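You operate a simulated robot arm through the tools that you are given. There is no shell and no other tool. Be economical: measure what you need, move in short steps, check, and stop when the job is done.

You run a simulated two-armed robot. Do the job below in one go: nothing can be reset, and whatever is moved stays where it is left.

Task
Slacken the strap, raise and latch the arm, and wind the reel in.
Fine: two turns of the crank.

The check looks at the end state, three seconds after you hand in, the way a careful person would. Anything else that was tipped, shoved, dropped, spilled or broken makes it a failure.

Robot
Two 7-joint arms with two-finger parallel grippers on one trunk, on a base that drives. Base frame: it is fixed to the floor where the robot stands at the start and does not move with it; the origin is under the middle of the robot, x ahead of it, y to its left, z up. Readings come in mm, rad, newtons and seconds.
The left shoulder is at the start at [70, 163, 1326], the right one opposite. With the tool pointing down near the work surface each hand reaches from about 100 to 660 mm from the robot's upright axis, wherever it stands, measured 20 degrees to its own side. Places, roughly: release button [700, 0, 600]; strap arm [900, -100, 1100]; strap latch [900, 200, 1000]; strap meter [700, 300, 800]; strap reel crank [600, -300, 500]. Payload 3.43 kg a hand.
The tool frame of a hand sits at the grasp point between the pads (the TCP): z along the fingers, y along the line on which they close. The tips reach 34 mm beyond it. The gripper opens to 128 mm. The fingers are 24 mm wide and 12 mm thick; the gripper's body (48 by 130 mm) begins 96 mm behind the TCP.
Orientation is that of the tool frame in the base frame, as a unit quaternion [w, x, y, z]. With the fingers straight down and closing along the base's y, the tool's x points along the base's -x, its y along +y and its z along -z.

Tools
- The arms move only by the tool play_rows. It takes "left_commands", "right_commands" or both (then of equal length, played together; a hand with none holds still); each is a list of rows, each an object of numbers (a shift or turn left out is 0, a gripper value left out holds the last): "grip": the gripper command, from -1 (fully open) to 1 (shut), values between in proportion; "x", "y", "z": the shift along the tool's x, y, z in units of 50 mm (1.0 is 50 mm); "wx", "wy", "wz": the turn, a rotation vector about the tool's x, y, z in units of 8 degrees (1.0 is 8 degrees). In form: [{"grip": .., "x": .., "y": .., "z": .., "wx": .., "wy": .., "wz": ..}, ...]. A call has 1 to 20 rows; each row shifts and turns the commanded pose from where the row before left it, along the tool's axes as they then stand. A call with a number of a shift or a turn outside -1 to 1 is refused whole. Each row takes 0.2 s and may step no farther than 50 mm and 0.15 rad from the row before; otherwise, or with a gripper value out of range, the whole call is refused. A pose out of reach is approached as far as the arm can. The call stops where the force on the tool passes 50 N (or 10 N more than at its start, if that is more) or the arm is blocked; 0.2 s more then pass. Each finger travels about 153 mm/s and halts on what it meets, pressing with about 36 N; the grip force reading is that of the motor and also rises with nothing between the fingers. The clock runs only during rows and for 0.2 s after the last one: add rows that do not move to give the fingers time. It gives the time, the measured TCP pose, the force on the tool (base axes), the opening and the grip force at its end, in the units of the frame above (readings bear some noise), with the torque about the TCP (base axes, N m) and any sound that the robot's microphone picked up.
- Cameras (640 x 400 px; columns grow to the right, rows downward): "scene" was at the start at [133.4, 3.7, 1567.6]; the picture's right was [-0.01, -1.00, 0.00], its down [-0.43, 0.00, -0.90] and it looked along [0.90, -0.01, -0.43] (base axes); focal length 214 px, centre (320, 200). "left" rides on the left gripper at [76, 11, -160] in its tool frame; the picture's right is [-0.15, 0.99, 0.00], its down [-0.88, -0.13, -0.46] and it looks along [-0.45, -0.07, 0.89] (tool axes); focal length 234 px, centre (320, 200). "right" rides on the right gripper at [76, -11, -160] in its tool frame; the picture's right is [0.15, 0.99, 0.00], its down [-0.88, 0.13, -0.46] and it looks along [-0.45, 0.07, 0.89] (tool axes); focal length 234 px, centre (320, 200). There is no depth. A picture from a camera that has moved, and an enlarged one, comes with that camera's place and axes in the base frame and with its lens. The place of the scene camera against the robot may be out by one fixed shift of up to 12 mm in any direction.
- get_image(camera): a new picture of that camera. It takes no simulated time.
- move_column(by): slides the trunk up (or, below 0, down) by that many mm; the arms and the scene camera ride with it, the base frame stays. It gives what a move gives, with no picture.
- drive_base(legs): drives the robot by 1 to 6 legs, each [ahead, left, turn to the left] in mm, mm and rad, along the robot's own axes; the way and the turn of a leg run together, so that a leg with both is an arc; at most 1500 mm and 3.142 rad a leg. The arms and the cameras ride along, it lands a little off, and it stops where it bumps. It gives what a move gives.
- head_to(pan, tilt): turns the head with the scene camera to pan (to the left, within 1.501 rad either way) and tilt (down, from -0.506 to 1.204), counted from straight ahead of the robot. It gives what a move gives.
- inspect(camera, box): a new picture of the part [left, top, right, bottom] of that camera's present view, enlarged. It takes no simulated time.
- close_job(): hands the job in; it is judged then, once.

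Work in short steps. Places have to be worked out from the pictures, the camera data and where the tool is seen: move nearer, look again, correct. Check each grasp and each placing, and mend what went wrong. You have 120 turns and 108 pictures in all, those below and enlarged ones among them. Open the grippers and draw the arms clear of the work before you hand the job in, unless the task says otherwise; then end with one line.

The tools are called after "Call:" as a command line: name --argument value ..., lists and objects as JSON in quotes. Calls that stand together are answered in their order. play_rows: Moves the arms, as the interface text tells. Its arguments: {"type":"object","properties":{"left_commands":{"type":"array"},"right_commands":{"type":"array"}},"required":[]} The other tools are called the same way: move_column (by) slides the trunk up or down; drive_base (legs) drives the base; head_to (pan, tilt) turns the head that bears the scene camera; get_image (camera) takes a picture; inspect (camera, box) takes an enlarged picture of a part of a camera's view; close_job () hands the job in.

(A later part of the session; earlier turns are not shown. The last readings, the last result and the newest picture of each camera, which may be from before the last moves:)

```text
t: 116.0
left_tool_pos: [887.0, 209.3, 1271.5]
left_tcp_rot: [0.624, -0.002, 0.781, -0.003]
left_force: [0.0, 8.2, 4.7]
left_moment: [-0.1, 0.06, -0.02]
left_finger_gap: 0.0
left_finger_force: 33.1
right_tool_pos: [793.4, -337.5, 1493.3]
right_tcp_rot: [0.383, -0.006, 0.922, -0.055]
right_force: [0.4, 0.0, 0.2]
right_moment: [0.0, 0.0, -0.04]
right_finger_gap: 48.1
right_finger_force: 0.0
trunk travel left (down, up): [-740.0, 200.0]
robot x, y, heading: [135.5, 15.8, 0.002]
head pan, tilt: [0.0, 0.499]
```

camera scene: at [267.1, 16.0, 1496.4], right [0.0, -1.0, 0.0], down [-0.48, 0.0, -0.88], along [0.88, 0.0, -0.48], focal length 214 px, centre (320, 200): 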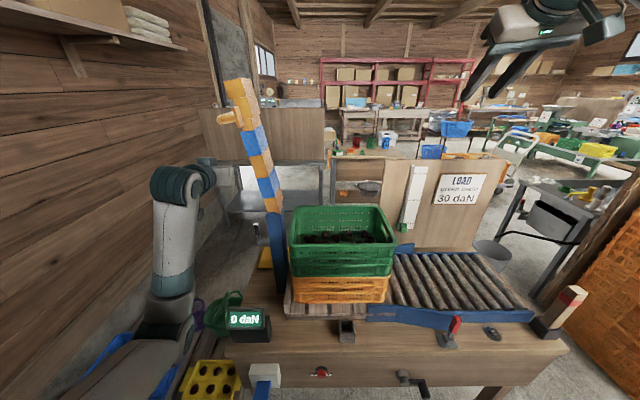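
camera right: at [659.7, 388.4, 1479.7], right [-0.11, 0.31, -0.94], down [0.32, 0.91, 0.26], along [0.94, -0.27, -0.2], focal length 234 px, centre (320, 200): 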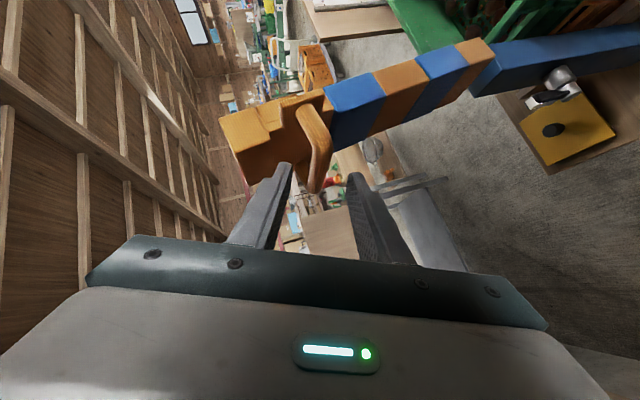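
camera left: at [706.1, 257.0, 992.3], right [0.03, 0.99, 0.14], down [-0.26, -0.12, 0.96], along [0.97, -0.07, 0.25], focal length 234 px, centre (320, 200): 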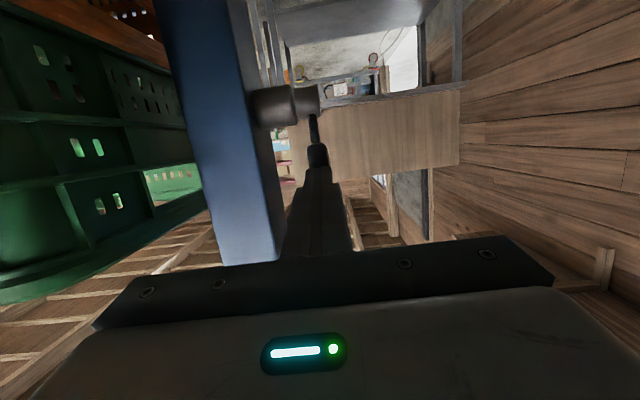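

Contact at 8 N. A bit more to see whether it yields.

Call:
play_rows --left_commands '[{"y": -0.1}, {"y": -0.1}, {}]'

Call:
inspect --camera "scene" --box '[190, 60, 320, 220]'

```text
t: 116.8
left_tool_pos: [885.2, 197.5, 1271.8]
left_tcp_rot: [0.624, 0.0, 0.781, -0.004]
left_force: [0.3, 5.5, 4.6]
left_moment: [-0.13, 0.08, -0.02]
left_finger_gap: 0.0
left_finger_force: 33.0
right_tool_pos: [793.3, -339.6, 1494.1]
right_tcp_rot: [0.383, -0.007, 0.922, -0.054]
right_force: [-0.6, -0.2, -0.3]
right_moment: [0.0, -0.01, 0.01]
right_finger_gap: 47.7
right_finger_force: 0.1
trunk travel left (down, up): [-740.0, 200.0]
robot x, y, heading: [134.8, 8.1, 0.009]
head pan, tilt: [0.0, 0.499]
```

```text
2.50 times, centred on (255, 140) of scene
camera zoom: at [267.3, 17.4, 1496.3], right [0.0, -1.0, 0.0], down [-0.48, 0.0, -0.88], along [0.88, 0.0, -0.48], focal length 536 px, centre (482, 350)
```

zoom: 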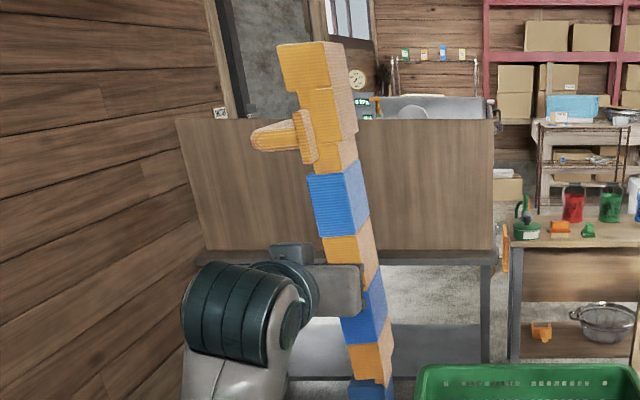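

It yields with only gravity resistance, so it isn't latched. The lever was likely thrown too early and only cycled halfway; I let the boom back to its stop, then do a full lever cycle gripping lower on the lever.

Call:
play_rows --left_commands '[{"y": 0.15}, {"y": 0.15}, {"y": 0.2}, {"y": 0.3}, {"y": 0.5}, {"y": 0.5}, {"z": -0.8}, {"z": -0.8}, {"z": -0.6}, {"x": 0.95, "z": 0.21}, {"x": 0.95, "z": 0.21}, {"x": 0.95, "z": 0.21}, {"x": 0.95, "z": 0.21}, {"x": 0.95, "z": 0.21}, {"grip": 0.31}, {}]'

```text
t: 120.2
left_tool_pos: [779.1, 289.0, 1052.7]
left_tcp_rot: [0.624, 0.0, 0.781, -0.003]
left_force: [-0.6, -0.1, 0.4]
left_moment: [0.01, -0.02, 0.02]
left_finger_gap: 43.9
left_finger_force: 0.2
right_tool_pos: [795.2, -340.3, 1493.4]
right_tcp_rot: [0.383, -0.005, 0.922, -0.055]
right_force: [-0.5, 0.4, 0.0]
right_moment: [0.02, 0.04, -0.04]
right_finger_gap: 48.1
right_finger_force: 0.0
trunk travel left (down, up): [-740.0, 200.0]
robot x, y, heading: [135.3, 12.0, -0.002]
head pan, tilt: [0.0, 0.499]
```

Move in to the lever again, lower (z≈1013), and grip.

Call:
play_rows --left_commands '[{"x": 0.26, "y": -0.43, "z": 0.68}, {"x": 0.26, "y": -0.43, "z": 0.68}, {"x": -0.135, "z": 0.6}, {"x": -0.135, "z": 0.6}, {}, {"grip": 1}, {}, {}]'

Call:
play_rows --left_commands '[{"x": 0.052, "z": -0.166}, {"x": 0.08, "z": -0.155}, {"x": 0.105, "z": -0.139}, {"x": 0.128, "z": -0.118}, {}]'

```text
t: 122.0
left_tool_pos: [898.9, 246.0, 1012.5]
left_tcp_rot: [0.624, -0.002, 0.781, -0.002]
left_force: [4.4, 11.3, 0.0]
left_moment: [0.82, -0.24, 1.04]
left_finger_gap: 17.6
left_finger_force: 45.1
right_tool_pos: [794.8, -339.3, 1493.0]
right_tcp_rot: [0.383, -0.006, 0.922, -0.054]
right_force: [-0.7, -0.1, -0.6]
right_moment: [0.0, 0.02, 0.01]
right_finger_gap: 47.8
right_finger_force: 0.1
trunk travel left (down, up): [-740.0, 200.0]
robot x, y, heading: [133.1, 9.4, 0.005]
head pan, tilt: [0.0, 0.499]
```

```text
t: 123.2
left_tool_pos: [867.7, 245.5, 1000.1]
left_tcp_rot: [0.624, -0.002, 0.781, -0.003]
left_force: [16.7, 18.6, 13.3]
left_moment: [0.81, -1.33, 0.77]
left_finger_gap: 16.9
left_finger_force: 44.6
right_tool_pos: [795.1, -337.6, 1492.2]
right_tcp_rot: [0.382, -0.007, 0.922, -0.055]
right_force: [0.2, -0.5, 0.6]
right_moment: [0.0, -0.01, 0.02]
right_finger_gap: 48.0
right_finger_force: 0.2
trunk travel left (down, up): [-740.0, 200.0]
robot x, y, heading: [134.3, 9.6, 0.004]
head pan, tilt: [0.0, 0.499]
```

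Call:
play_rows --left_commands '[{"x": 0.146, "z": -0.095}, {"x": 0.161, "z": -0.066}, {"x": 0.17, "z": -0.037}, {"x": 0.175, "z": -0.007}, {}]'

Call:
inspect --camera "scene" --box '[210, 180, 310, 290]'

```text
t: 124.4
left_tool_pos: [850.6, 242.4, 969.2]
left_tcp_rot: [0.623, 0.0, 0.782, -0.004]
left_force: [0.2, 0.2, -0.6]
left_moment: [0.03, -0.06, -0.02]
left_finger_gap: 0.0
left_finger_force: 32.9
right_tool_pos: [794.7, -341.6, 1493.3]
right_tcp_rot: [0.383, -0.006, 0.922, -0.054]
right_force: [0.3, 0.5, 0.1]
right_moment: [0.01, 0.02, 0.0]
right_finger_gap: 48.3
right_finger_force: 0.0
trunk travel left (down, up): [-740.0, 200.0]
robot x, y, heading: [136.4, 11.2, 0.005]
head pan, tilt: [0.0, 0.499]
```

```text
3.64 times, centred on (260, 235) of scene
camera zoom: at [267.9, 16.0, 1496.2], right [0.0, -1.0, 0.0], down [-0.48, 0.0, -0.88], along [0.88, 0.0, -0.48], focal length 780 px, centre (538, 73)
```

zoom: 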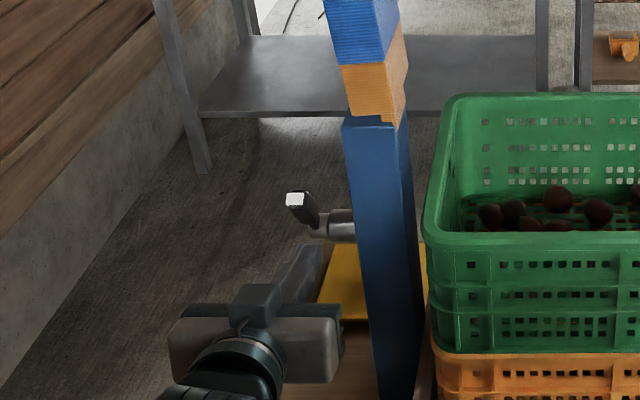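

It slipped at ~30°, but the lever now leans toward me. I go over the top and press it down from above to horizontal.

Call:
play_rows --left_commands '[{"x": 0.15, "z": -0.69}, {"x": 0.15, "z": -0.69}, {"x": -0.7, "z": -0.15, "y": 0.1}, {"x": -0.7, "z": -0.15}, {"x": -0.7, "z": -0.15}, {"x": -0.14, "z": 0.65}, {"x": -0.14, "z": 0.65}, {"x": 0.195, "z": 0.043}, {"x": 0.195, "z": 0.043}, {"x": 0.195, "z": 0.043}, {"x": 0.195, "z": 0.043}, {"x": 0.195, "z": 0.043}, {"x": 0.195, "z": 0.043}, {"x": 0.195, "z": 0.043}, {"x": 0.195, "z": 0.043}, {}]'

Call:
get_image --camera "scene"

```text
t: 127.0
left_tool_pos: [842.3, 247.6, 1045.6]
left_tcp_rot: [0.639, 0.0, 0.769, -0.003]
left_force: [-22.2, -3.5, 30.0]
left_moment: [-0.16, -0.45, 0.04]
left_finger_gap: 0.0
left_finger_force: 33.5
right_tool_pos: [789.6, -340.4, 1493.6]
right_tcp_rot: [0.383, -0.007, 0.922, -0.054]
right_force: [0.9, -0.1, -0.7]
right_moment: [-0.04, 0.03, -0.05]
right_finger_gap: 48.0
right_finger_force: 0.0
trunk travel left (down, up): [-740.0, 200.0]
robot x, y, heading: [133.7, 8.6, 0.002]
head pan, tilt: [0.0, 0.499]
stopped in row 13 (left hand): the force on the tool passed its limit at 54 N (the readings are from after the stop); the commanded pose is now the measured one
```

```text
20 pictures are left
camera scene: at [263.4, 15.2, 1496.7], right [0.0, -1.0, 0.0], down [-0.48, 0.0, -0.88], along [0.88, 0.0, -0.48], focal length 214 px, centre (320, 200)
```

scene: 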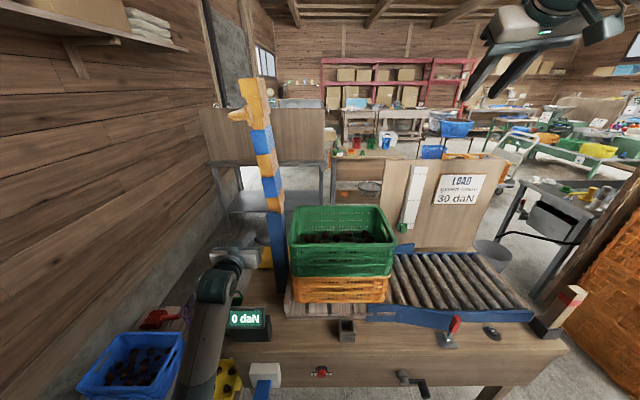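

Straight pressing jams along the lever's axis. I also note the boom is no longer at its stop – it holds by friction, so I'll re-seat it. First: steepen the left hand to 60° down and hook the tips behind the lever to pull it down.

Call:
play_rows --left_commands '[{"x": -0.59, "z": -0.11}, {"x": -0.59, "z": -0.11}, {"wy": 0.883}, {"wy": 0.883}, {"wy": 0.883}, {"wy": 0.883}, {"wy": 0.883}, {"wy": 0.883}, {"wy": 0.883}, {"x": -0.4, "z": 0.37}, {"x": -0.4, "z": 0.37}, {}]'

Call:
get_image --camera "left"

Call:
inspect --camera "scene" --box '[210, 180, 310, 290]'

```text
t: 129.6
left_tool_pos: [901.5, 250.7, 1083.9]
left_tcp_rot: [0.249, 0.001, 0.968, -0.002]
left_force: [-0.4, -0.5, 0.2]
left_moment: [-0.03, -0.01, 0.01]
left_finger_gap: 0.3
left_finger_force: 33.3
right_tool_pos: [793.9, -341.3, 1493.6]
right_tcp_rot: [0.383, -0.007, 0.922, -0.054]
right_force: [0.8, -0.3, 0.6]
right_moment: [-0.05, 0.03, -0.02]
right_finger_gap: 48.1
right_finger_force: 0.1
trunk travel left (down, up): [-740.0, 200.0]
robot x, y, heading: [133.8, 10.9, 0.001]
head pan, tilt: [0.0, 0.499]
```

```text
19 pictures are left
camera left: at [757.9, 260.9, 1187.8], right [0.13, 0.99, 0.07], down [0.55, -0.13, 0.82], along [0.82, -0.07, -0.56], focal length 234 px, centre (320, 200)
```

left: 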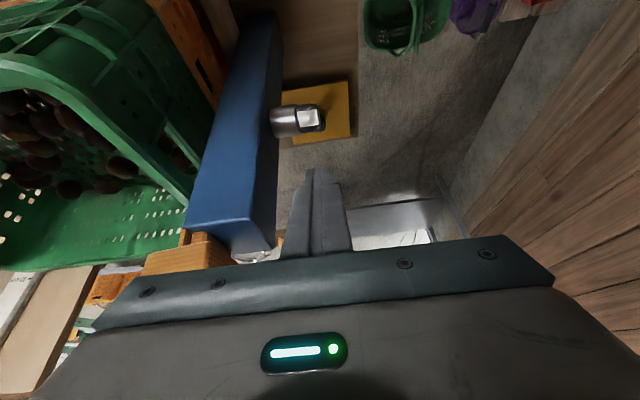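

```text
3.64 times, centred on (260, 235) of scene
camera zoom: at [266.8, 16.0, 1496.3], right [0.0, -1.0, 0.0], down [-0.48, 0.0, -0.88], along [0.88, 0.0, -0.48], focal length 780 px, centre (538, 73)
```

zoom: 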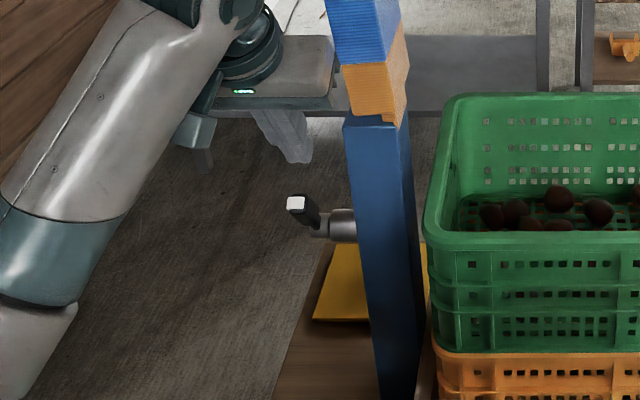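

Lever leans ~40°, y≈250, and the tips are above and behind it. I drop behind the lever and pull it down along its arc.

Call:
play_rows --left_commands '[{"x": 0.366, "z": 0.666}, {"x": 0.436, "z": -0.286}, {"x": 0.297, "z": 0.042}, {"x": 0.256, "z": 0.133}, {"x": 0.223, "z": 0.197}, {"x": 0.073, "z": 0.05}, {}]'

Call:
inspect --camera "scene" --box '[210, 180, 310, 290]'

```text
t: 131.2
left_tool_pos: [847.2, 251.3, 1006.2]
left_tcp_rot: [0.248, 0.001, 0.969, -0.003]
left_force: [-0.7, -0.2, -0.6]
left_moment: [0.0, -0.01, 0.02]
left_finger_gap: 0.0
left_finger_force: 32.8
right_tool_pos: [793.9, -341.4, 1492.3]
right_tcp_rot: [0.382, -0.006, 0.922, -0.054]
right_force: [0.0, 0.3, -0.2]
right_moment: [0.01, 0.01, 0.02]
right_finger_gap: 48.2
right_finger_force: 0.1
trunk travel left (down, up): [-740.0, 200.0]
robot x, y, heading: [136.7, 15.3, 0.005]
head pan, tilt: [0.0, 0.499]
```

```text
3.64 times, centred on (260, 235) of scene
camera zoom: at [267.3, 16.1, 1496.2], right [0.0, -1.0, 0.0], down [-0.48, 0.0, -0.88], along [0.88, 0.0, -0.48], focal length 780 px, centre (538, 73)
```

zoom: 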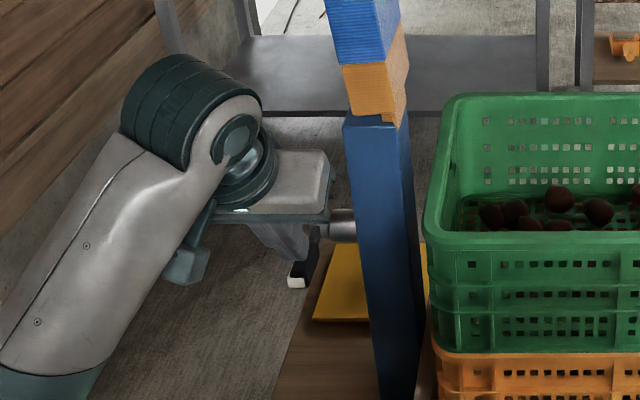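

Lever is back at horizontal. I nudge it fully home; then bring the closed right hand to the boom's right side to push the boom fully to its stop.

Call:
play_rows --left_commands '[{"x": 0.05, "z": 0.09}, {}, {"x": -0.3, "z": -0.6}, {"x": -0.3, "z": -0.6}, {"x": 0.3, "z": -0.7}, {"x": 0.3, "z": -0.6}, {"x": 0.3, "z": -0.6}, {}, {}, {}, {}, {}, {}]' --right_commands '[{"grip": 1, "x": 0.11, "y": 0.9, "z": 0.07}, {"x": 0.11, "y": 0.9, "z": 0.07}, {"x": 0.11, "y": 0.9, "z": 0.07}, {"x": 0.11, "y": 0.9, "z": 0.07}, {"x": 0.11, "y": 0.9, "z": 0.07}, {"x": 0.11, "y": 0.9, "z": 0.07}, {"x": 0.11, "y": 0.9, "z": 0.07}, {"x": 0.11, "y": 0.9, "z": 0.07}, {"x": 0.11, "y": 0.9, "z": 0.07}, {"x": 0.11, "y": 0.8, "z": 0.07}, {"x": -0.53, "z": 0.53, "y": 0.02}, {"x": -0.53, "z": 0.53}, {}]'

Call:
get_image --camera "scene"

```text
t: 134.0
left_tool_pos: [757.7, 250.5, 1131.4]
left_tcp_rot: [0.249, 0.001, 0.968, -0.003]
left_force: [-0.8, 0.3, 0.6]
left_moment: [-0.01, -0.04, 0.02]
left_finger_gap: 0.3
left_finger_force: 32.5
right_tool_pos: [867.1, 95.9, 1383.6]
right_tcp_rot: [0.383, -0.007, 0.922, -0.054]
right_force: [-0.3, -0.3, 0.9]
right_moment: [0.01, -0.02, 0.0]
right_finger_gap: 0.1
right_finger_force: 33.2
trunk travel left (down, up): [-740.0, 200.0]
robot x, y, heading: [134.4, 7.5, 0.007]
head pan, tilt: [0.0, 0.499]
```

```text
16 pictures are left
camera scene: at [266.3, 16.9, 1496.4], right [0.0, -1.0, 0.0], down [-0.48, 0.0, -0.88], along [0.88, 0.0, -0.48], focal length 214 px, centre (320, 200)
```

scene: 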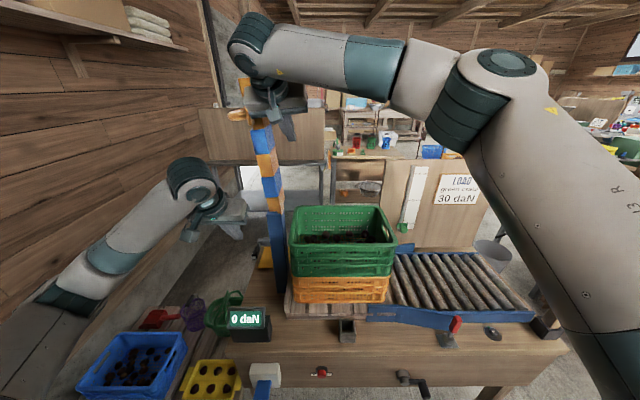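

Right fingers are right of the boom. Push +y until the stop is felt.

Call:
play_rows --right_commands '[{"y": 0.5}, {"y": 0.5}, {"y": 0.3}, {"y": 0.2}, {"y": 0.2}, {"y": 0.2}, {"y": 0.2}, {}]'

Call:
play_rows --right_commands '[{"y": 0.2}, {"y": 0.2}, {"y": 0.2}, {"y": 0.2}, {"y": 0.2}, {}]'

```text
t: 135.8
left_tool_pos: [758.4, 242.1, 1131.3]
left_tcp_rot: [0.25, 0.003, 0.968, 0.0]
left_force: [-0.4, 0.2, -0.1]
left_moment: [0.0, -0.03, 0.0]
left_finger_gap: 0.0
left_finger_force: 33.2
right_tool_pos: [870.8, 185.8, 1374.3]
right_tcp_rot: [0.382, -0.002, 0.922, -0.055]
right_force: [-9.9, -35.9, -8.6]
right_moment: [-0.82, 0.43, -0.9]
right_finger_gap: 0.1
right_finger_force: 32.9
trunk travel left (down, up): [-740.0, 200.0]
robot x, y, heading: [135.2, 13.8, 0.004]
head pan, tilt: [0.0, 0.499]
```

```text
t: 136.1
left_tool_pos: [757.5, 245.1, 1132.0]
left_tcp_rot: [0.25, 0.003, 0.968, -0.003]
left_force: [0.1, 0.0, 0.5]
left_moment: [-0.08, -0.04, -0.05]
left_finger_gap: 0.3
left_finger_force: 33.2
right_tool_pos: [870.5, 186.3, 1374.4]
right_tcp_rot: [0.381, 0.005, 0.922, -0.065]
right_force: [-9.8, -30.9, -5.0]
right_moment: [-0.77, 0.37, -0.79]
right_finger_gap: 0.2
right_finger_force: 33.5
trunk travel left (down, up): [-740.0, 200.0]
robot x, y, heading: [131.6, 11.0, 0.005]
head pan, tilt: [0.0, 0.499]
stopped in row 1 (right hand): the force on the tool passed its limit at 53 N (the readings are from after the stop); the commanded pose is now the measured one
```

Boom is pressed against its stop and held there by the right hand. Now the left hand goes back beneath the lever (same approach as before).

Call:
play_rows --left_commands '[{"wy": -0.87}, {"wy": -0.87}, {"wy": -0.87}, {"wy": -0.87}, {"wy": -0.87}, {"wy": -0.87}, {"wy": -0.87}, {"x": 0.95, "z": 0.21, "y": 0.1}, {"x": 0.95, "z": 0.21}, {"x": 0.95, "z": 0.21}, {"x": 0.95, "z": 0.21}, {}]'

```text
t: 138.7
left_tool_pos: [759.5, 248.8, 936.6]
left_tcp_rot: [0.627, 0.002, 0.779, 0.0]
left_force: [0.0, 0.0, 0.6]
left_moment: [0.0, -0.01, 0.01]
left_finger_gap: 0.1
left_finger_force: 32.8
right_tool_pos: [870.9, 186.9, 1375.3]
right_tcp_rot: [0.379, 0.002, 0.923, -0.059]
right_force: [-1.2, -32.1, 9.5]
right_moment: [-0.7, -0.22, -0.84]
right_finger_gap: 0.0
right_finger_force: 33.5
trunk travel left (down, up): [-740.0, 200.0]
robot x, y, heading: [135.3, 10.1, -0.0]
head pan, tilt: [0.0, 0.499]
```

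Slide under the lever and raise it along its arc.

Call:
play_rows --left_commands '[{"x": -0.045, "z": 0.45}, {"x": -0.045, "z": 0.45}, {"z": 0.3}, {"x": -0.196, "z": -0.042}, {"x": -0.196, "z": -0.042}, {"x": -0.196, "z": -0.042}, {"x": -0.196, "z": -0.042}, {"x": -0.196, "z": -0.02}, {"x": -0.196, "z": -0.02}, {"x": -0.217, "z": 0.055}, {"x": -0.217, "z": 0.055}, {"x": -0.217, "z": 0.055}, {"x": -0.14, "z": 0.175}, {"x": -0.14, "z": 0.175}, {"x": -0.043, "z": 0.195}, {"x": -0.043, "z": 0.195}, {"x": -0.043, "z": 0.195}, {}]'

Call:
inspect --camera "scene" --box '[200, 60, 340, 290]'

```text
t: 142.3
left_tool_pos: [878.7, 249.5, 1028.9]
left_tcp_rot: [0.627, 0.003, 0.779, -0.005]
left_force: [-14.4, -2.5, 0.7]
left_moment: [-0.16, -0.07, -0.11]
left_finger_gap: 0.1
left_finger_force: 32.7
right_tool_pos: [868.9, 186.6, 1374.2]
right_tcp_rot: [0.382, 0.006, 0.922, -0.064]
right_force: [-7.0, -17.2, -0.9]
right_moment: [-0.4, 0.16, -0.45]
right_finger_gap: 0.1
right_finger_force: 33.1
trunk travel left (down, up): [-740.0, 200.0]
robot x, y, heading: [134.2, 7.0, 0.0]
head pan, tilt: [0.0, 0.499]
stopped in row 17 (left hand): the force on the tool passed its limit at 62 N (the readings are from after the stop); the commanded pose is now the measured one
```

```text
1.74 times, centred on (270, 175) of scene
camera zoom: at [261.3, 12.8, 1496.7], right [0.0, -1.0, 0.0], down [-0.48, 0.0, -0.88], along [0.88, 0.0, -0.48], focal length 373 px, centre (407, 244)
```

zoom: 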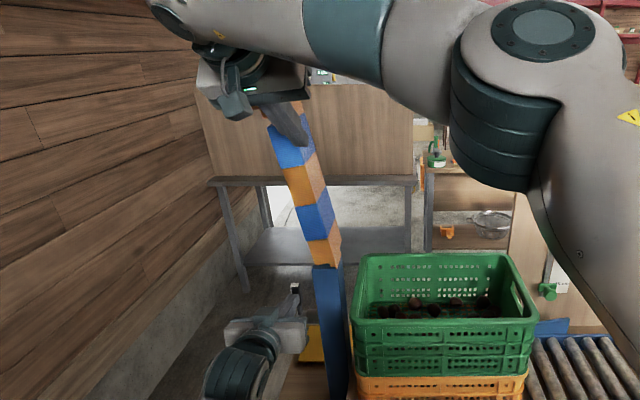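

Lever up with the boom at its stop. I back the right hand off and repeat the hold test with the left hand from the boom's left side.

Call:
play_rows --left_commands '[{"x": 0.15, "z": -0.68}, {"x": 0.15, "z": -0.68}, {"y": 0.9}, {"x": -0.95, "z": -0.21}, {"x": -0.95, "z": -0.21}, {"x": -0.95, "z": -0.21}, {"x": -0.95, "z": -0.21}, {"x": -0.95, "z": -0.21}, {"x": -0.15, "z": 0.68}, {"x": -0.15, "z": 0.68}, {"y": -0.4}, {"y": -0.3}, {"y": -0.2}, {"y": -0.2}, {}]' --right_commands '[{"y": -0.6}, {"y": -0.8}, {"y": -0.8}, {}, {}, {}, {}, {}, {}, {}, {}, {}, {}, {}, {}]'

Call:
play_rows --left_commands '[{"y": -0.15}, {"y": -0.15}, {}]'

Call:
play_rows --left_commands '[{"y": -0.1}, {"y": -0.1}, {}]'

```text
t: 145.5
left_tool_pos: [881.8, 243.4, 1269.8]
left_tcp_rot: [0.626, 0.001, 0.78, -0.003]
left_force: [0.7, -0.1, 0.1]
left_moment: [0.04, 0.03, -0.03]
left_finger_gap: 0.0
left_finger_force: 32.3
right_tool_pos: [866.5, 86.9, 1385.0]
right_tcp_rot: [0.38, 0.002, 0.923, -0.063]
right_force: [-0.4, 0.9, -0.2]
right_moment: [-0.02, -0.02, -0.02]
right_finger_gap: 0.0
right_finger_force: 33.7
trunk travel left (down, up): [-740.0, 200.0]
robot x, y, heading: [131.6, 13.0, -0.001]
head pan, tilt: [0.0, 0.499]
```

```text
t: 146.3
left_tool_pos: [882.5, 227.6, 1269.3]
left_tcp_rot: [0.625, 0.001, 0.78, -0.004]
left_force: [0.4, 0.0, 0.2]
left_moment: [0.02, 0.02, 0.05]
left_finger_gap: 0.1
left_finger_force: 32.7
right_tool_pos: [866.9, 86.5, 1384.9]
right_tcp_rot: [0.381, 0.002, 0.923, -0.063]
right_force: [-0.2, -0.1, 0.2]
right_moment: [-0.01, -0.01, 0.01]
right_finger_gap: 0.1
right_finger_force: 32.7
trunk travel left (down, up): [-740.0, 200.0]
robot x, y, heading: [136.9, 7.5, 0.003]
head pan, tilt: [0.0, 0.499]
```

```text
t: 147.1
left_tool_pos: [881.8, 218.7, 1269.4]
left_tcp_rot: [0.625, 0.001, 0.781, -0.003]
left_force: [0.0, 0.1, -0.3]
left_moment: [0.02, 0.01, 0.02]
left_finger_gap: 0.0
left_finger_force: 33.4
right_tool_pos: [867.0, 84.8, 1384.7]
right_tcp_rot: [0.381, 0.002, 0.923, -0.062]
right_force: [0.1, -0.7, 0.4]
right_moment: [-0.02, -0.01, 0.01]
right_finger_gap: 0.0
right_finger_force: 33.4
trunk travel left (down, up): [-740.0, 200.0]
robot x, y, heading: [132.5, 6.5, 0.002]
head pan, tilt: [0.0, 0.499]
```

Not yet in contact; continue.

Call:
play_rows --left_commands '[{"y": -0.1}, {"y": -0.1}, {"y": -0.1}, {}]'

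Call:
play_rows --left_commands '[{"y": -0.1}, {"y": -0.1}, {}]'

```text
t: 148.1
left_tool_pos: [881.6, 205.9, 1270.6]
left_tcp_rot: [0.626, 0.0, 0.78, -0.004]
left_force: [1.1, 6.4, 5.1]
left_moment: [-0.13, 0.0, -0.01]
left_finger_gap: 0.0
left_finger_force: 33.0
right_tool_pos: [866.6, 86.7, 1385.3]
right_tcp_rot: [0.381, 0.002, 0.922, -0.063]
right_force: [-0.2, 0.6, 0.6]
right_moment: [-0.01, 0.0, -0.01]
right_finger_gap: 0.0
right_finger_force: 33.3
trunk travel left (down, up): [-740.0, 200.0]
robot x, y, heading: [135.4, 9.4, 0.004]
head pan, tilt: [0.0, 0.499]
```

```text
t: 148.9
left_tool_pos: [880.6, 196.4, 1269.3]
left_tcp_rot: [0.625, 0.001, 0.78, -0.004]
left_force: [-0.2, 7.0, 5.8]
left_moment: [-0.12, -0.09, 0.14]
left_finger_gap: 0.0
left_finger_force: 32.8
right_tool_pos: [865.6, 85.6, 1385.0]
right_tcp_rot: [0.38, 0.003, 0.923, -0.064]
right_force: [-0.1, -0.9, -0.1]
right_moment: [0.01, -0.02, -0.01]
right_finger_gap: 0.0
right_finger_force: 32.7
trunk travel left (down, up): [-740.0, 200.0]
robot x, y, heading: [134.8, 9.8, 0.003]
head pan, tilt: [0.0, 0.499]
```

It still yields ~7 N (hinge friction). The latch may only catch lower, so I push the boom further back toward vertical, with the right hand waiting as a catch.

Call:
play_rows --left_commands '[{"y": -0.2}, {"y": -0.2}, {"y": -0.2}, {"y": -0.2}, {"y": -0.2}, {}]'

Call:
inspect --camera "scene" --box '[200, 60, 340, 290]'

```text
t: 150.3
left_tool_pos: [881.1, 153.9, 1269.5]
left_tcp_rot: [0.625, -0.007, 0.78, 0.002]
left_force: [-5.9, 47.0, -2.9]
left_moment: [0.84, 0.19, 1.37]
left_finger_gap: 0.1
left_finger_force: 33.1
right_tool_pos: [866.2, 86.5, 1385.6]
right_tcp_rot: [0.381, 0.003, 0.922, -0.065]
right_force: [-5.0, -27.0, -3.8]
right_moment: [0.77, -0.21, 0.52]
right_finger_gap: 0.0
right_finger_force: 33.2
trunk travel left (down, up): [-740.0, 200.0]
robot x, y, heading: [131.0, 9.8, 0.0]
head pan, tilt: [0.0, 0.499]
```

```text
1.74 times, centred on (270, 175) of scene
camera zoom: at [265.2, 19.5, 1496.2], right [0.0, -1.0, 0.0], down [-0.48, 0.0, -0.88], along [0.88, 0.0, -0.48], focal length 373 px, centre (407, 244)
```

zoom: 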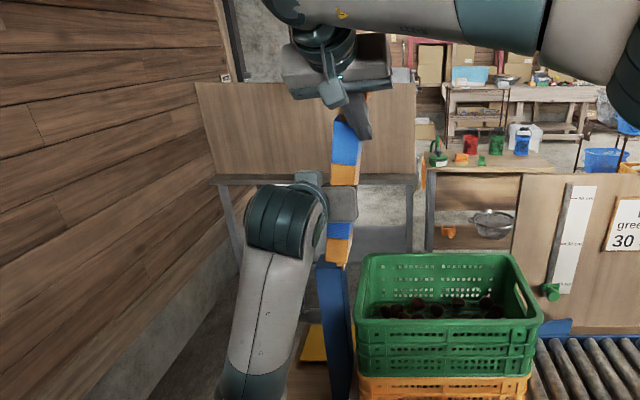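

The boom met my right hand. I move both hands together to let it down slowly, watching for a catch.

Call:
play_rows --left_commands '[{}, {"y": -0.1}, {"y": -0.1}, {"y": -0.1}, {"y": -0.1}, {"y": -0.1}, {"y": -0.1}, {}]' --right_commands '[{"y": -0.5}, {"y": -0.17}, {"y": -0.17}, {"y": -0.17}, {"y": -0.17}, {"y": -0.17}, {"y": -0.17}, {}]'

```text
t: 152.1
left_tool_pos: [882.3, 117.6, 1268.3]
left_tcp_rot: [0.624, -0.002, 0.781, -0.003]
left_force: [0.3, 26.9, -10.0]
left_moment: [0.58, 0.27, 0.82]
left_finger_gap: 0.2
left_finger_force: 32.5
right_tool_pos: [865.9, 11.8, 1391.8]
right_tcp_rot: [0.379, 0.002, 0.923, -0.065]
right_force: [-4.5, -7.9, -10.0]
right_moment: [0.05, -0.32, 0.24]
right_finger_gap: 0.0
right_finger_force: 32.9
trunk travel left (down, up): [-740.0, 200.0]
robot x, y, heading: [131.7, 14.2, 0.008]
head pan, tilt: [0.0, 0.499]
```

Boom ~76° now. I withdraw the right hand 35 mm and see if it stays or is caught.

Call:
play_rows --right_commands '[{"y": -0.35}, {"y": -0.35}, {}]'

Call:
play_rows --left_commands '[{"y": -0.15}, {"y": -0.15}, {}]'

Call:
inspect --camera "scene" --box '[200, 60, 340, 290]'

```text
t: 152.9
left_tool_pos: [880.1, 112.2, 1270.3]
left_tcp_rot: [0.626, 0.001, 0.78, -0.004]
left_force: [0.1, 0.1, 0.2]
left_moment: [0.04, -0.01, -0.04]
left_finger_gap: 0.0
left_finger_force: 32.9
right_tool_pos: [861.7, -26.5, 1397.6]
right_tcp_rot: [0.38, 0.001, 0.923, -0.062]
right_force: [-0.2, 0.5, 0.4]
right_moment: [-0.02, 0.01, -0.03]
right_finger_gap: 0.0
right_finger_force: 33.2
trunk travel left (down, up): [-740.0, 200.0]
robot x, y, heading: [136.4, 9.7, 0.006]
head pan, tilt: [0.0, 0.499]
```

```text
t: 153.7
left_tool_pos: [881.4, 99.5, 1269.3]
left_tcp_rot: [0.626, 0.001, 0.78, -0.003]
left_force: [0.4, 5.4, -0.9]
left_moment: [0.11, 0.07, 0.13]
left_finger_gap: 0.0
left_finger_force: 33.0
right_tool_pos: [863.3, -25.3, 1396.4]
right_tcp_rot: [0.38, 0.001, 0.923, -0.063]
right_force: [-0.4, 0.3, -0.2]
right_moment: [-0.03, 0.01, 0.01]
right_finger_gap: 0.2
right_finger_force: 32.7
trunk travel left (down, up): [-740.0, 200.0]
robot x, y, heading: [131.2, 12.3, 0.004]
head pan, tilt: [0.0, 0.499]
```

```text
1.74 times, centred on (270, 175) of scene
camera zoom: at [267.2, 16.6, 1496.2], right [0.0, -1.0, 0.0], down [-0.48, 0.0, -0.88], along [0.88, 0.0, -0.48], focal length 373 px, centre (407, 244)
```

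zoom: 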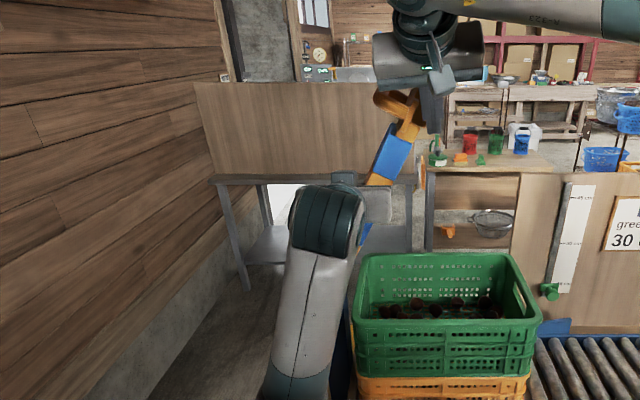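

The boom simply holds wherever it is left (hinge friction), so the latch lever is up and the boom just has to be at the top. I push it back to its stop with the right hand, left hand moving out of the way first.

Call:
play_rows --left_commands '[{"y": 0.9}, {"y": 0.9}, {"y": 0.9}, {"y": 0.9}, {"y": 0.9}, {"z": -0.9}, {"z": -0.9}, {}, {}, {}, {}, {}, {}, {}, {}, {}, {}, {}]' --right_commands '[{}, {}, {}, {"y": 0.4}, {"y": 0.4}, {"y": 0.4}, {"y": 0.4}, {"y": 0.4}, {"y": 0.4}, {"y": 0.4}, {"y": 0.4}, {"y": 0.3}, {"y": 0.3}, {"y": 0.2}, {"y": 0.2}, {"y": 0.2}, {"y": 0.1}, {"y": 0.1}]'

```text
t: 157.5
left_tool_pos: [794.0, 313.4, 1292.0]
left_tcp_rot: [0.626, 0.004, 0.78, -0.001]
left_force: [0.1, 0.0, 0.3]
left_moment: [0.02, -0.01, -0.01]
left_finger_gap: 0.0
left_finger_force: 33.7
right_tool_pos: [872.1, 186.3, 1370.3]
right_tcp_rot: [0.379, 0.008, 0.923, -0.064]
right_force: [-15.7, -42.3, -8.3]
right_moment: [-1.07, 0.59, -0.93]
right_finger_gap: 0.0
right_finger_force: 32.6
trunk travel left (down, up): [-740.0, 200.0]
robot x, y, heading: [134.3, 9.3, 0.002]
head pan, tilt: [0.0, 0.499]
```

At the stop again (−42 N). I withdraw the right hand to the right and check boom and lever.

Call:
play_rows --right_commands '[{"y": -0.6}, {"y": -0.9}, {"y": -0.9}, {"y": -0.9}, {"y": -0.9}, {"y": -0.9}, {"y": -0.9}, {"y": -0.9}, {"y": -0.9}, {"y": -0.9}, {"x": 0.3, "z": -0.6}, {"x": 0.3, "z": -0.6}, {}]'

Call:
get_image --camera "scene"

```text
t: 160.3
left_tool_pos: [796.5, 323.9, 1288.1]
left_tcp_rot: [0.625, 0.001, 0.781, -0.003]
left_force: [0.3, -0.5, -0.1]
left_moment: [0.0, 0.01, 0.04]
left_finger_gap: 0.1
left_finger_force: 33.7
right_tool_pos: [791.0, -225.3, 1439.9]
right_tcp_rot: [0.38, 0.002, 0.923, -0.062]
right_force: [0.5, -0.4, -0.3]
right_moment: [-0.05, -0.01, 0.02]
right_finger_gap: 0.0
right_finger_force: 32.8
trunk travel left (down, up): [-740.0, 200.0]
robot x, y, heading: [135.4, 10.9, 0.004]
head pan, tilt: [0.0, 0.499]
```

```text
12 pictures are left
camera scene: at [267.9, 14.7, 1496.1], right [0.0, -1.0, 0.0], down [-0.48, 0.0, -0.88], along [0.88, 0.0, -0.48], focal length 214 px, centre (320, 200)
```

scene: 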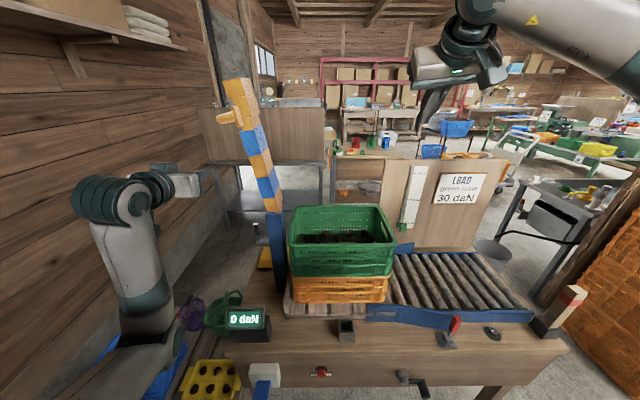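

Boom at its stop, lever upright, meter 0. Now the crank: I back away 250 mm, turn the right hand straight down, and lower the trunk.

Call:
drive_base --legs '[[-240, 0, 0], [0, -150, 0]]'

Call:
play_rows --right_commands '[{"wy": 0.94, "grip": 0}, {"wy": 0.94}, {"wy": 0.94}, {"wy": 0.94}, {"wy": 0.94}, {"wy": 0.94}, {"wz": -0.45}, {}]'

Call:
move_column --by -350

```text
t: 163.1
left_tool_pos: [551.7, 173.1, 1287.7]
left_tcp_rot: [0.625, 0.002, 0.78, -0.005]
left_force: [0.0, 1.0, 0.6]
left_moment: [0.0, 0.02, -0.02]
left_finger_gap: 0.2
left_finger_force: 33.1
right_tool_pos: [544.7, -375.8, 1441.3]
right_tcp_rot: [0.38, 0.004, 0.923, -0.064]
right_force: [0.9, 0.6, -0.3]
right_moment: [0.03, 0.0, -0.03]
right_finger_gap: 0.0
right_finger_force: 32.8
trunk travel left (down, up): [-740.0, 200.0]
robot x, y, heading: [-108.7, -143.3, -0.0]
head pan, tilt: [0.0, 0.499]
```

```text
t: 164.9
left_tool_pos: [551.2, 171.3, 1288.3]
left_tcp_rot: [0.626, 0.002, 0.78, -0.004]
left_force: [0.1, 0.4, 0.3]
left_moment: [-0.02, -0.02, 0.01]
left_finger_gap: 0.1
left_finger_force: 33.0
right_tool_pos: [543.8, -378.1, 1441.8]
right_tcp_rot: [-0.005, -0.005, 0.998, -0.057]
right_force: [0.1, -0.5, -0.3]
right_moment: [-0.06, 0.01, -0.01]
right_finger_gap: 64.0
right_finger_force: 0.0
trunk travel left (down, up): [-740.0, 200.0]
robot x, y, heading: [-109.4, -141.4, -0.003]
head pan, tilt: [0.0, 0.499]
```

```text
t: 168.3
left_tool_pos: [550.6, 172.2, 938.1]
left_tcp_rot: [0.626, 0.003, 0.78, -0.005]
left_force: [0.7, 0.2, -0.2]
left_moment: [0.03, 0.03, 0.02]
left_finger_gap: 0.0
left_finger_force: 32.8
right_tool_pos: [544.3, -376.9, 1091.3]
right_tcp_rot: [-0.005, -0.004, 0.998, -0.057]
right_force: [0.5, -0.4, -0.5]
right_moment: [0.01, -0.02, -0.04]
right_finger_gap: 63.9
right_finger_force: 0.1
trunk travel left (down, up): [-390.0, 550.0]
robot x, y, heading: [-111.1, -142.2, 0.0]
head pan, tilt: [0.0, 0.499]
```

Straighten the right hand, pull it in and lower it; also lift and draw back the left hand, then drive ahead 190 mm.

Call:
play_rows --left_commands '[{"x": -0.9}, {"x": -0.9}, {"x": -0.9}, {}, {}, {}, {}, {}, {}, {}, {}, {}]' --right_commands '[{"wx": -0.82, "x": 0.9}, {"x": 0.95}, {"x": 0.95}, {"z": 0.97}, {"z": 0.97}, {"z": 0.97}, {"z": 0.97}, {"z": 0.97}, {"z": 0.97}, {"z": 0.97}, {"z": 0.97}, {}]'

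Call:
drive_base --legs '[[170, 0, 0]]'

Call:
get_image --camera "right"

```text
t: 170.9
left_tool_pos: [579.9, 171.5, 1071.5]
left_tcp_rot: [0.625, 0.002, 0.78, -0.004]
left_force: [-0.6, 0.7, -0.3]
left_moment: [-0.02, 0.0, 0.01]
left_finger_gap: 0.0
left_finger_force: 33.0
right_tool_pos: [403.5, -374.3, 706.5]
right_tcp_rot: [-0.004, -0.004, 1.0, 0.001]
right_force: [0.0, -0.2, -0.7]
right_moment: [0.0, 0.01, 0.03]
right_finger_gap: 64.0
right_finger_force: 0.1
trunk travel left (down, up): [-390.0, 550.0]
robot x, y, heading: [-108.7, -143.9, -0.003]
head pan, tilt: [0.0, 0.499]
```

```text
t: 172.4
left_tool_pos: [752.2, 171.7, 1068.6]
left_tcp_rot: [0.625, 0.002, 0.78, -0.004]
left_force: [0.9, -0.4, -0.6]
left_moment: [0.0, -0.02, 0.03]
left_finger_gap: 0.0
left_finger_force: 33.0
right_tool_pos: [574.6, -375.2, 705.3]
right_tcp_rot: [-0.006, -0.004, 1.0, 0.001]
right_force: [1.1, -0.1, -0.4]
right_moment: [0.02, 0.08, -0.01]
right_finger_gap: 64.1
right_finger_force: 0.0
trunk travel left (down, up): [-390.0, 550.0]
robot x, y, heading: [60.6, -141.4, 0.001]
head pan, tilt: [0.0, 0.499]
```

```text
11 pictures are left
camera right: at [500.3, -386.4, 866.8], right [-0.15, 0.99, 0.0], down [0.88, 0.14, 0.45], along [0.44, 0.07, -0.89], focal length 234 px, centre (320, 200)
```

right: 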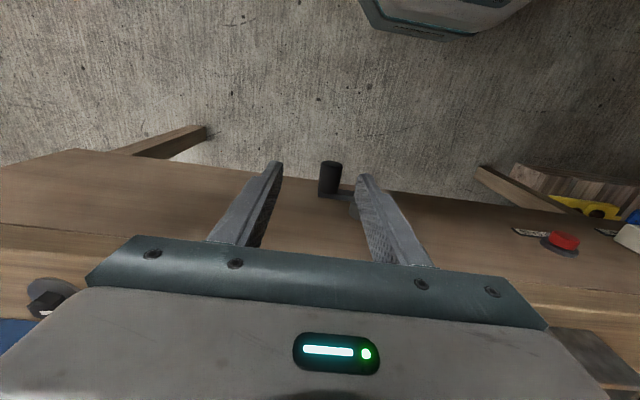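

The knob is seen between the fingers: about x 600–642, y≈-353, z≈550. I align above it and look again.

Call:
play_rows --right_commands '[{"x": -0.7, "y": 0.44}, {"z": 0.75}, {"z": 0.75}, {}]'

Call:
get_image --camera "right"

```text
t: 173.4
left_tool_pos: [750.6, 171.4, 1069.5]
left_tcp_rot: [0.625, 0.001, 0.781, -0.003]
left_force: [-1.0, 0.7, -1.0]
left_moment: [0.02, 0.01, -0.04]
left_finger_gap: 0.0
left_finger_force: 32.7
right_tool_pos: [608.2, -353.3, 632.3]
right_tcp_rot: [-0.004, -0.005, 1.0, 0.001]
right_force: [-0.4, 0.6, 0.1]
right_moment: [0.0, 0.0, 0.03]
right_finger_gap: 64.0
right_finger_force: 0.1
trunk travel left (down, up): [-390.0, 550.0]
robot x, y, heading: [61.3, -141.8, 0.002]
head pan, tilt: [0.0, 0.499]
```

```text
10 pictures are left
camera right: at [533.3, -365.0, 792.8], right [-0.15, 0.99, 0.0], down [0.88, 0.14, 0.45], along [0.44, 0.07, -0.89], focal length 234 px, centre (320, 200)
```

right: 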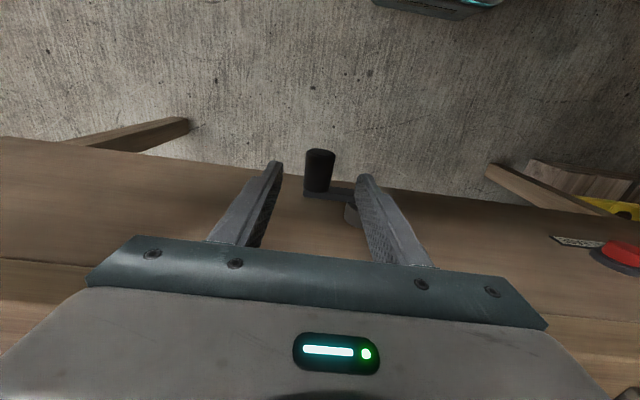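

Knob: x 596–638, y≈-353, z≈558, centred between the fingers. I descend 73 mm, slightly forward, and grip.

Call:
play_rows --right_commands '[{"x": -0.1, "z": 0.75}, {"z": 0.7}, {}, {"grip": 1}, {}, {}, {}]'

Call:
get_image --camera "right"

```text
t: 175.0
left_tool_pos: [750.9, 169.2, 1070.7]
left_tcp_rot: [0.625, 0.002, 0.78, -0.003]
left_force: [0.8, -1.2, -0.1]
left_moment: [0.03, -0.03, 0.01]
left_finger_gap: 0.0
left_finger_force: 33.1
right_tool_pos: [615.4, -353.8, 556.7]
right_tcp_rot: [-0.005, -0.004, 1.0, 0.0]
right_force: [1.8, -15.9, -1.2]
right_moment: [-0.13, -0.45, 0.13]
right_finger_gap: 30.9
right_finger_force: 45.5
trunk travel left (down, up): [-390.0, 550.0]
robot x, y, heading: [63.7, -141.9, 0.001]
head pan, tilt: [0.0, 0.499]
```

```text
9 pictures are left
camera right: at [539.3, -364.4, 717.7], right [-0.15, 0.99, 0.0], down [0.88, 0.14, 0.45], along [0.44, 0.07, -0.89], focal length 234 px, centre (320, 200)
```

right: 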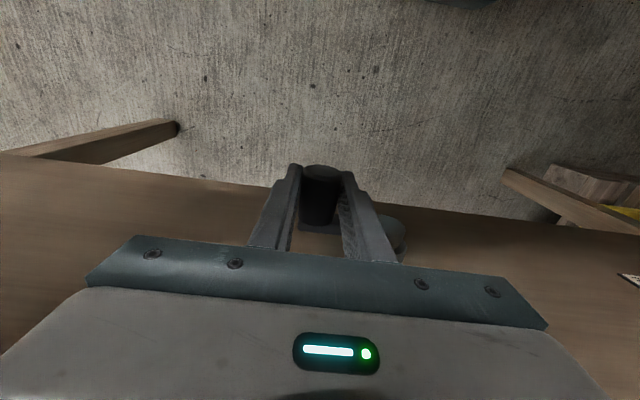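

Knob gripped (31 mm). Hub is ~70 mm to the left of it. I try clockwise (knob at right goes down), 30° first, watching forces.

Call:
play_rows --right_commands '[{"y": 0.048, "z": 0.362}, {"y": 0.14, "z": 0.338}, {}]'

```text
t: 175.8
left_tool_pos: [752.4, 167.0, 1069.7]
left_tcp_rot: [0.624, 0.003, 0.781, -0.004]
left_force: [-0.2, -0.8, 0.1]
left_moment: [0.0, 0.03, -0.03]
left_finger_gap: 0.0
left_finger_force: 33.0
right_tool_pos: [614.3, -345.4, 519.8]
right_tcp_rot: [-0.005, -0.003, 1.0, 0.0]
right_force: [12.0, -34.2, -9.3]
right_moment: [0.55, -0.7, 0.49]
right_finger_gap: 30.9
right_finger_force: 44.9
trunk travel left (down, up): [-390.0, 550.0]
robot x, y, heading: [62.9, -139.5, -0.0]
head pan, tilt: [0.0, 0.499]
```

It turns easily downward; side force suggests hub z≈547, knob started slightly above level. I correct and continue to near the bottom.

Call:
play_rows --right_commands '[{"y": 0.112, "z": 0.316}, {"y": 0.26, "z": 0.256}, {"y": 0.318, "z": 0.18}, {"y": 0.354, "z": 0.092}, {}]'

```text
t: 177.0
left_tool_pos: [751.6, 170.3, 1070.1]
left_tcp_rot: [0.625, 0.001, 0.78, -0.003]
left_force: [0.2, 0.3, 0.3]
left_moment: [-0.01, -0.02, 0.0]
left_finger_gap: 0.1
left_finger_force: 32.9
right_tool_pos: [611.1, -289.5, 482.4]
right_tcp_rot: [-0.004, -0.004, 1.0, 0.001]
right_force: [9.5, -3.4, 0.7]
right_moment: [0.32, -0.11, 0.08]
right_finger_gap: 31.2
right_finger_force: 44.7
trunk travel left (down, up): [-390.0, 550.0]
robot x, y, heading: [60.1, -141.2, 0.0]
head pan, tilt: [0.0, 0.499]
```

Fitted hub centre (y −289, z 549), R≈67 mm; low forces now. Continue up the left side 100°.

Call:
play_rows --right_commands '[{"y": 0.458, "z": -0.08}, {"y": 0.404, "z": -0.234}, {"y": 0.298, "z": -0.356}, {"y": 0.16, "z": -0.438}, {"z": -0.464}, {}]'

Call:
get_image --camera "right"

```text
t: 178.0
left_tool_pos: [752.3, 170.3, 1070.2]
left_tcp_rot: [0.625, 0.002, 0.78, -0.005]
left_force: [-0.1, 1.0, -0.5]
left_moment: [-0.04, -0.01, -0.04]
left_finger_gap: 0.1
left_finger_force: 32.9
right_tool_pos: [611.7, -233.8, 532.5]
right_tcp_rot: [-0.007, 0.001, 1.0, -0.009]
right_force: [2.0, -7.1, 1.3]
right_moment: [-0.09, 0.09, 0.32]
right_finger_gap: 30.9
right_finger_force: 44.6
trunk travel left (down, up): [-390.0, 550.0]
robot x, y, heading: [62.7, -143.6, -0.006]
head pan, tilt: [0.0, 0.499]
stopped in row 5 (right hand): the force on the tool passed its limit at 64 N (the readings are from after the stop); the commanded pose is now the measured one
```

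```text
8 pictures are left
camera right: at [537.0, -241.7, 694.0], right [-0.15, 0.99, -0.01], down [0.89, 0.14, 0.44], along [0.44, 0.05, -0.9], focal length 234 px, centre (320, 200)
```

right: 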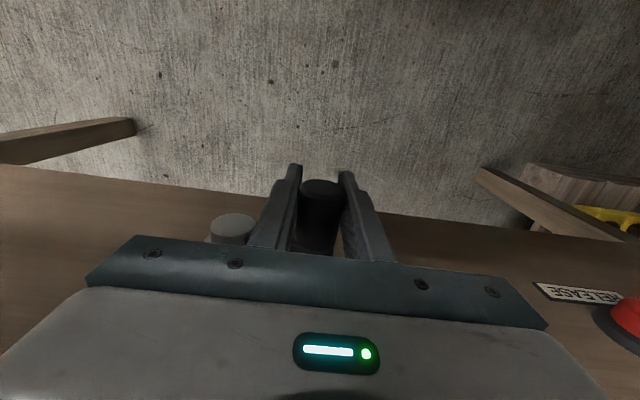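

Better fit: centre (y −295, z 544), R=62 mm. Continue over the top, another half turn.

Call:
play_rows --right_commands '[{"y": 0, "z": -0.429}, {"y": -0.148, "z": -0.405}, {"y": -0.276, "z": -0.329}, {"y": -0.374, "z": -0.216}, {"y": -0.424, "z": -0.074}, {}]'

```text
t: 179.4
left_tool_pos: [749.6, 171.6, 1070.2]
left_tcp_rot: [0.625, 0.001, 0.78, -0.005]
left_force: [1.4, -0.3, -0.4]
left_moment: [-0.02, 0.03, 0.01]
left_finger_gap: 0.1
left_finger_force: 33.1
right_tool_pos: [612.1, -289.6, 609.1]
right_tcp_rot: [-0.005, -0.001, 1.0, -0.005]
right_force: [-3.7, 17.3, 5.9]
right_moment: [0.69, 0.35, -0.09]
right_finger_gap: 31.0
right_finger_force: 45.1
trunk travel left (down, up): [-390.0, 550.0]
robot x, y, heading: [58.5, -142.2, 0.0]
head pan, tilt: [0.0, 0.499]
```

Good. Continue down the right side to the bottom (180°).

Call:
play_rows --right_commands '[{"y": -0.424, "z": 0.084}, {"y": -0.38, "z": 0.226}, {"y": -0.285, "z": 0.339}, {"y": -0.15, "z": 0.41}, {"y": 0, "z": 0.434}, {"y": 0.15, "z": 0.405}, {"y": 0.285, "z": 0.329}, {"y": 0.38, "z": 0.216}, {"y": 0.42, "z": 0.074}, {}]'

```text
t: 181.6
left_tool_pos: [753.4, 167.2, 1069.9]
left_tcp_rot: [0.625, 0.003, 0.78, -0.004]
left_force: [-0.3, -0.7, 0.4]
left_moment: [0.01, 0.03, 0.04]
left_finger_gap: 0.0
left_finger_force: 33.0
right_tool_pos: [608.5, -295.1, 477.4]
right_tcp_rot: [-0.01, -0.001, 1.0, -0.007]
right_force: [-1.1, -10.9, -13.7]
right_moment: [0.5, 0.26, 0.12]
right_finger_gap: 31.0
right_finger_force: 45.1
trunk travel left (down, up): [-390.0, 550.0]
robot x, y, heading: [58.5, -139.8, -0.002]
head pan, tilt: [0.0, 0.499]
```

About 461° turned. Continue up the left side and over the top.

Call:
play_rows --right_commands '[{"y": 0.424, "z": -0.084}, {"y": 0.374, "z": -0.226}, {"y": 0.27, "z": -0.334}, {"y": 0.14, "z": -0.405}, {"y": 0, "z": -0.429}, {"y": -0.148, "z": -0.405}, {"y": -0.276, "z": -0.329}, {"y": -0.374, "z": -0.216}, {"y": -0.424, "z": -0.074}, {}]'

```text
t: 183.8
left_tool_pos: [751.6, 168.6, 1069.5]
left_tcp_rot: [0.626, 0.003, 0.78, -0.005]
left_force: [-0.1, -0.1, 0.7]
left_moment: [-0.02, 0.01, 0.0]
left_finger_gap: 0.0
left_finger_force: 33.4
right_tool_pos: [612.2, -293.6, 607.5]
right_tcp_rot: [-0.004, 0.001, 1.0, -0.008]
right_force: [10.2, 5.3, 18.4]
right_moment: [0.21, -0.07, 0.13]
right_finger_gap: 30.9
right_finger_force: 45.4
trunk travel left (down, up): [-390.0, 550.0]
robot x, y, heading: [65.8, -141.3, 0.0]
head pan, tilt: [0.0, 0.499]
```

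Now ~642°. Finish the last ~80° to return to just past the starting angle, completing two turns.

Call:
play_rows --right_commands '[{"y": -0.424, "z": 0.084}, {"y": -0.38, "z": 0.226}, {"y": -0.285, "z": 0.339}, {"y": -0.15, "z": 0.41}, {"y": -0.01, "z": 0.12}, {}]'

Call:
get_image --camera "scene"

```text
t: 185.2
left_tool_pos: [751.4, 171.2, 1069.8]
left_tcp_rot: [0.625, 0.003, 0.78, -0.006]
left_force: [-1.1, -0.4, 0.6]
left_moment: [-0.03, -0.03, 0.0]
left_finger_gap: 0.0
left_finger_force: 32.4
right_tool_pos: [610.0, -353.4, 548.8]
right_tcp_rot: [-0.006, -0.002, 1.0, -0.005]
right_force: [5.3, 29.1, 7.4]
right_moment: [0.38, -0.28, -0.06]
right_finger_gap: 31.0
right_finger_force: 44.8
trunk travel left (down, up): [-390.0, 550.0]
robot x, y, heading: [62.6, -140.4, -0.005]
head pan, tilt: [0.0, 0.499]
```

```text
7 pictures are left
camera scene: at [193.1, -135.5, 1146.3], right [0.0, -1.0, 0.0], down [-0.48, 0.0, -0.88], along [0.88, 0.0, -0.48], focal length 214 px, centre (320, 200)
```

scene: 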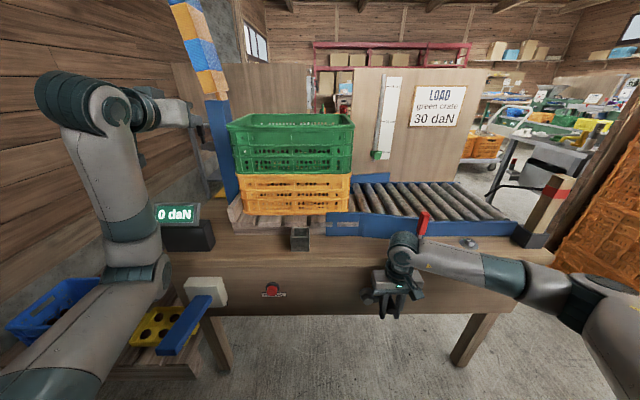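

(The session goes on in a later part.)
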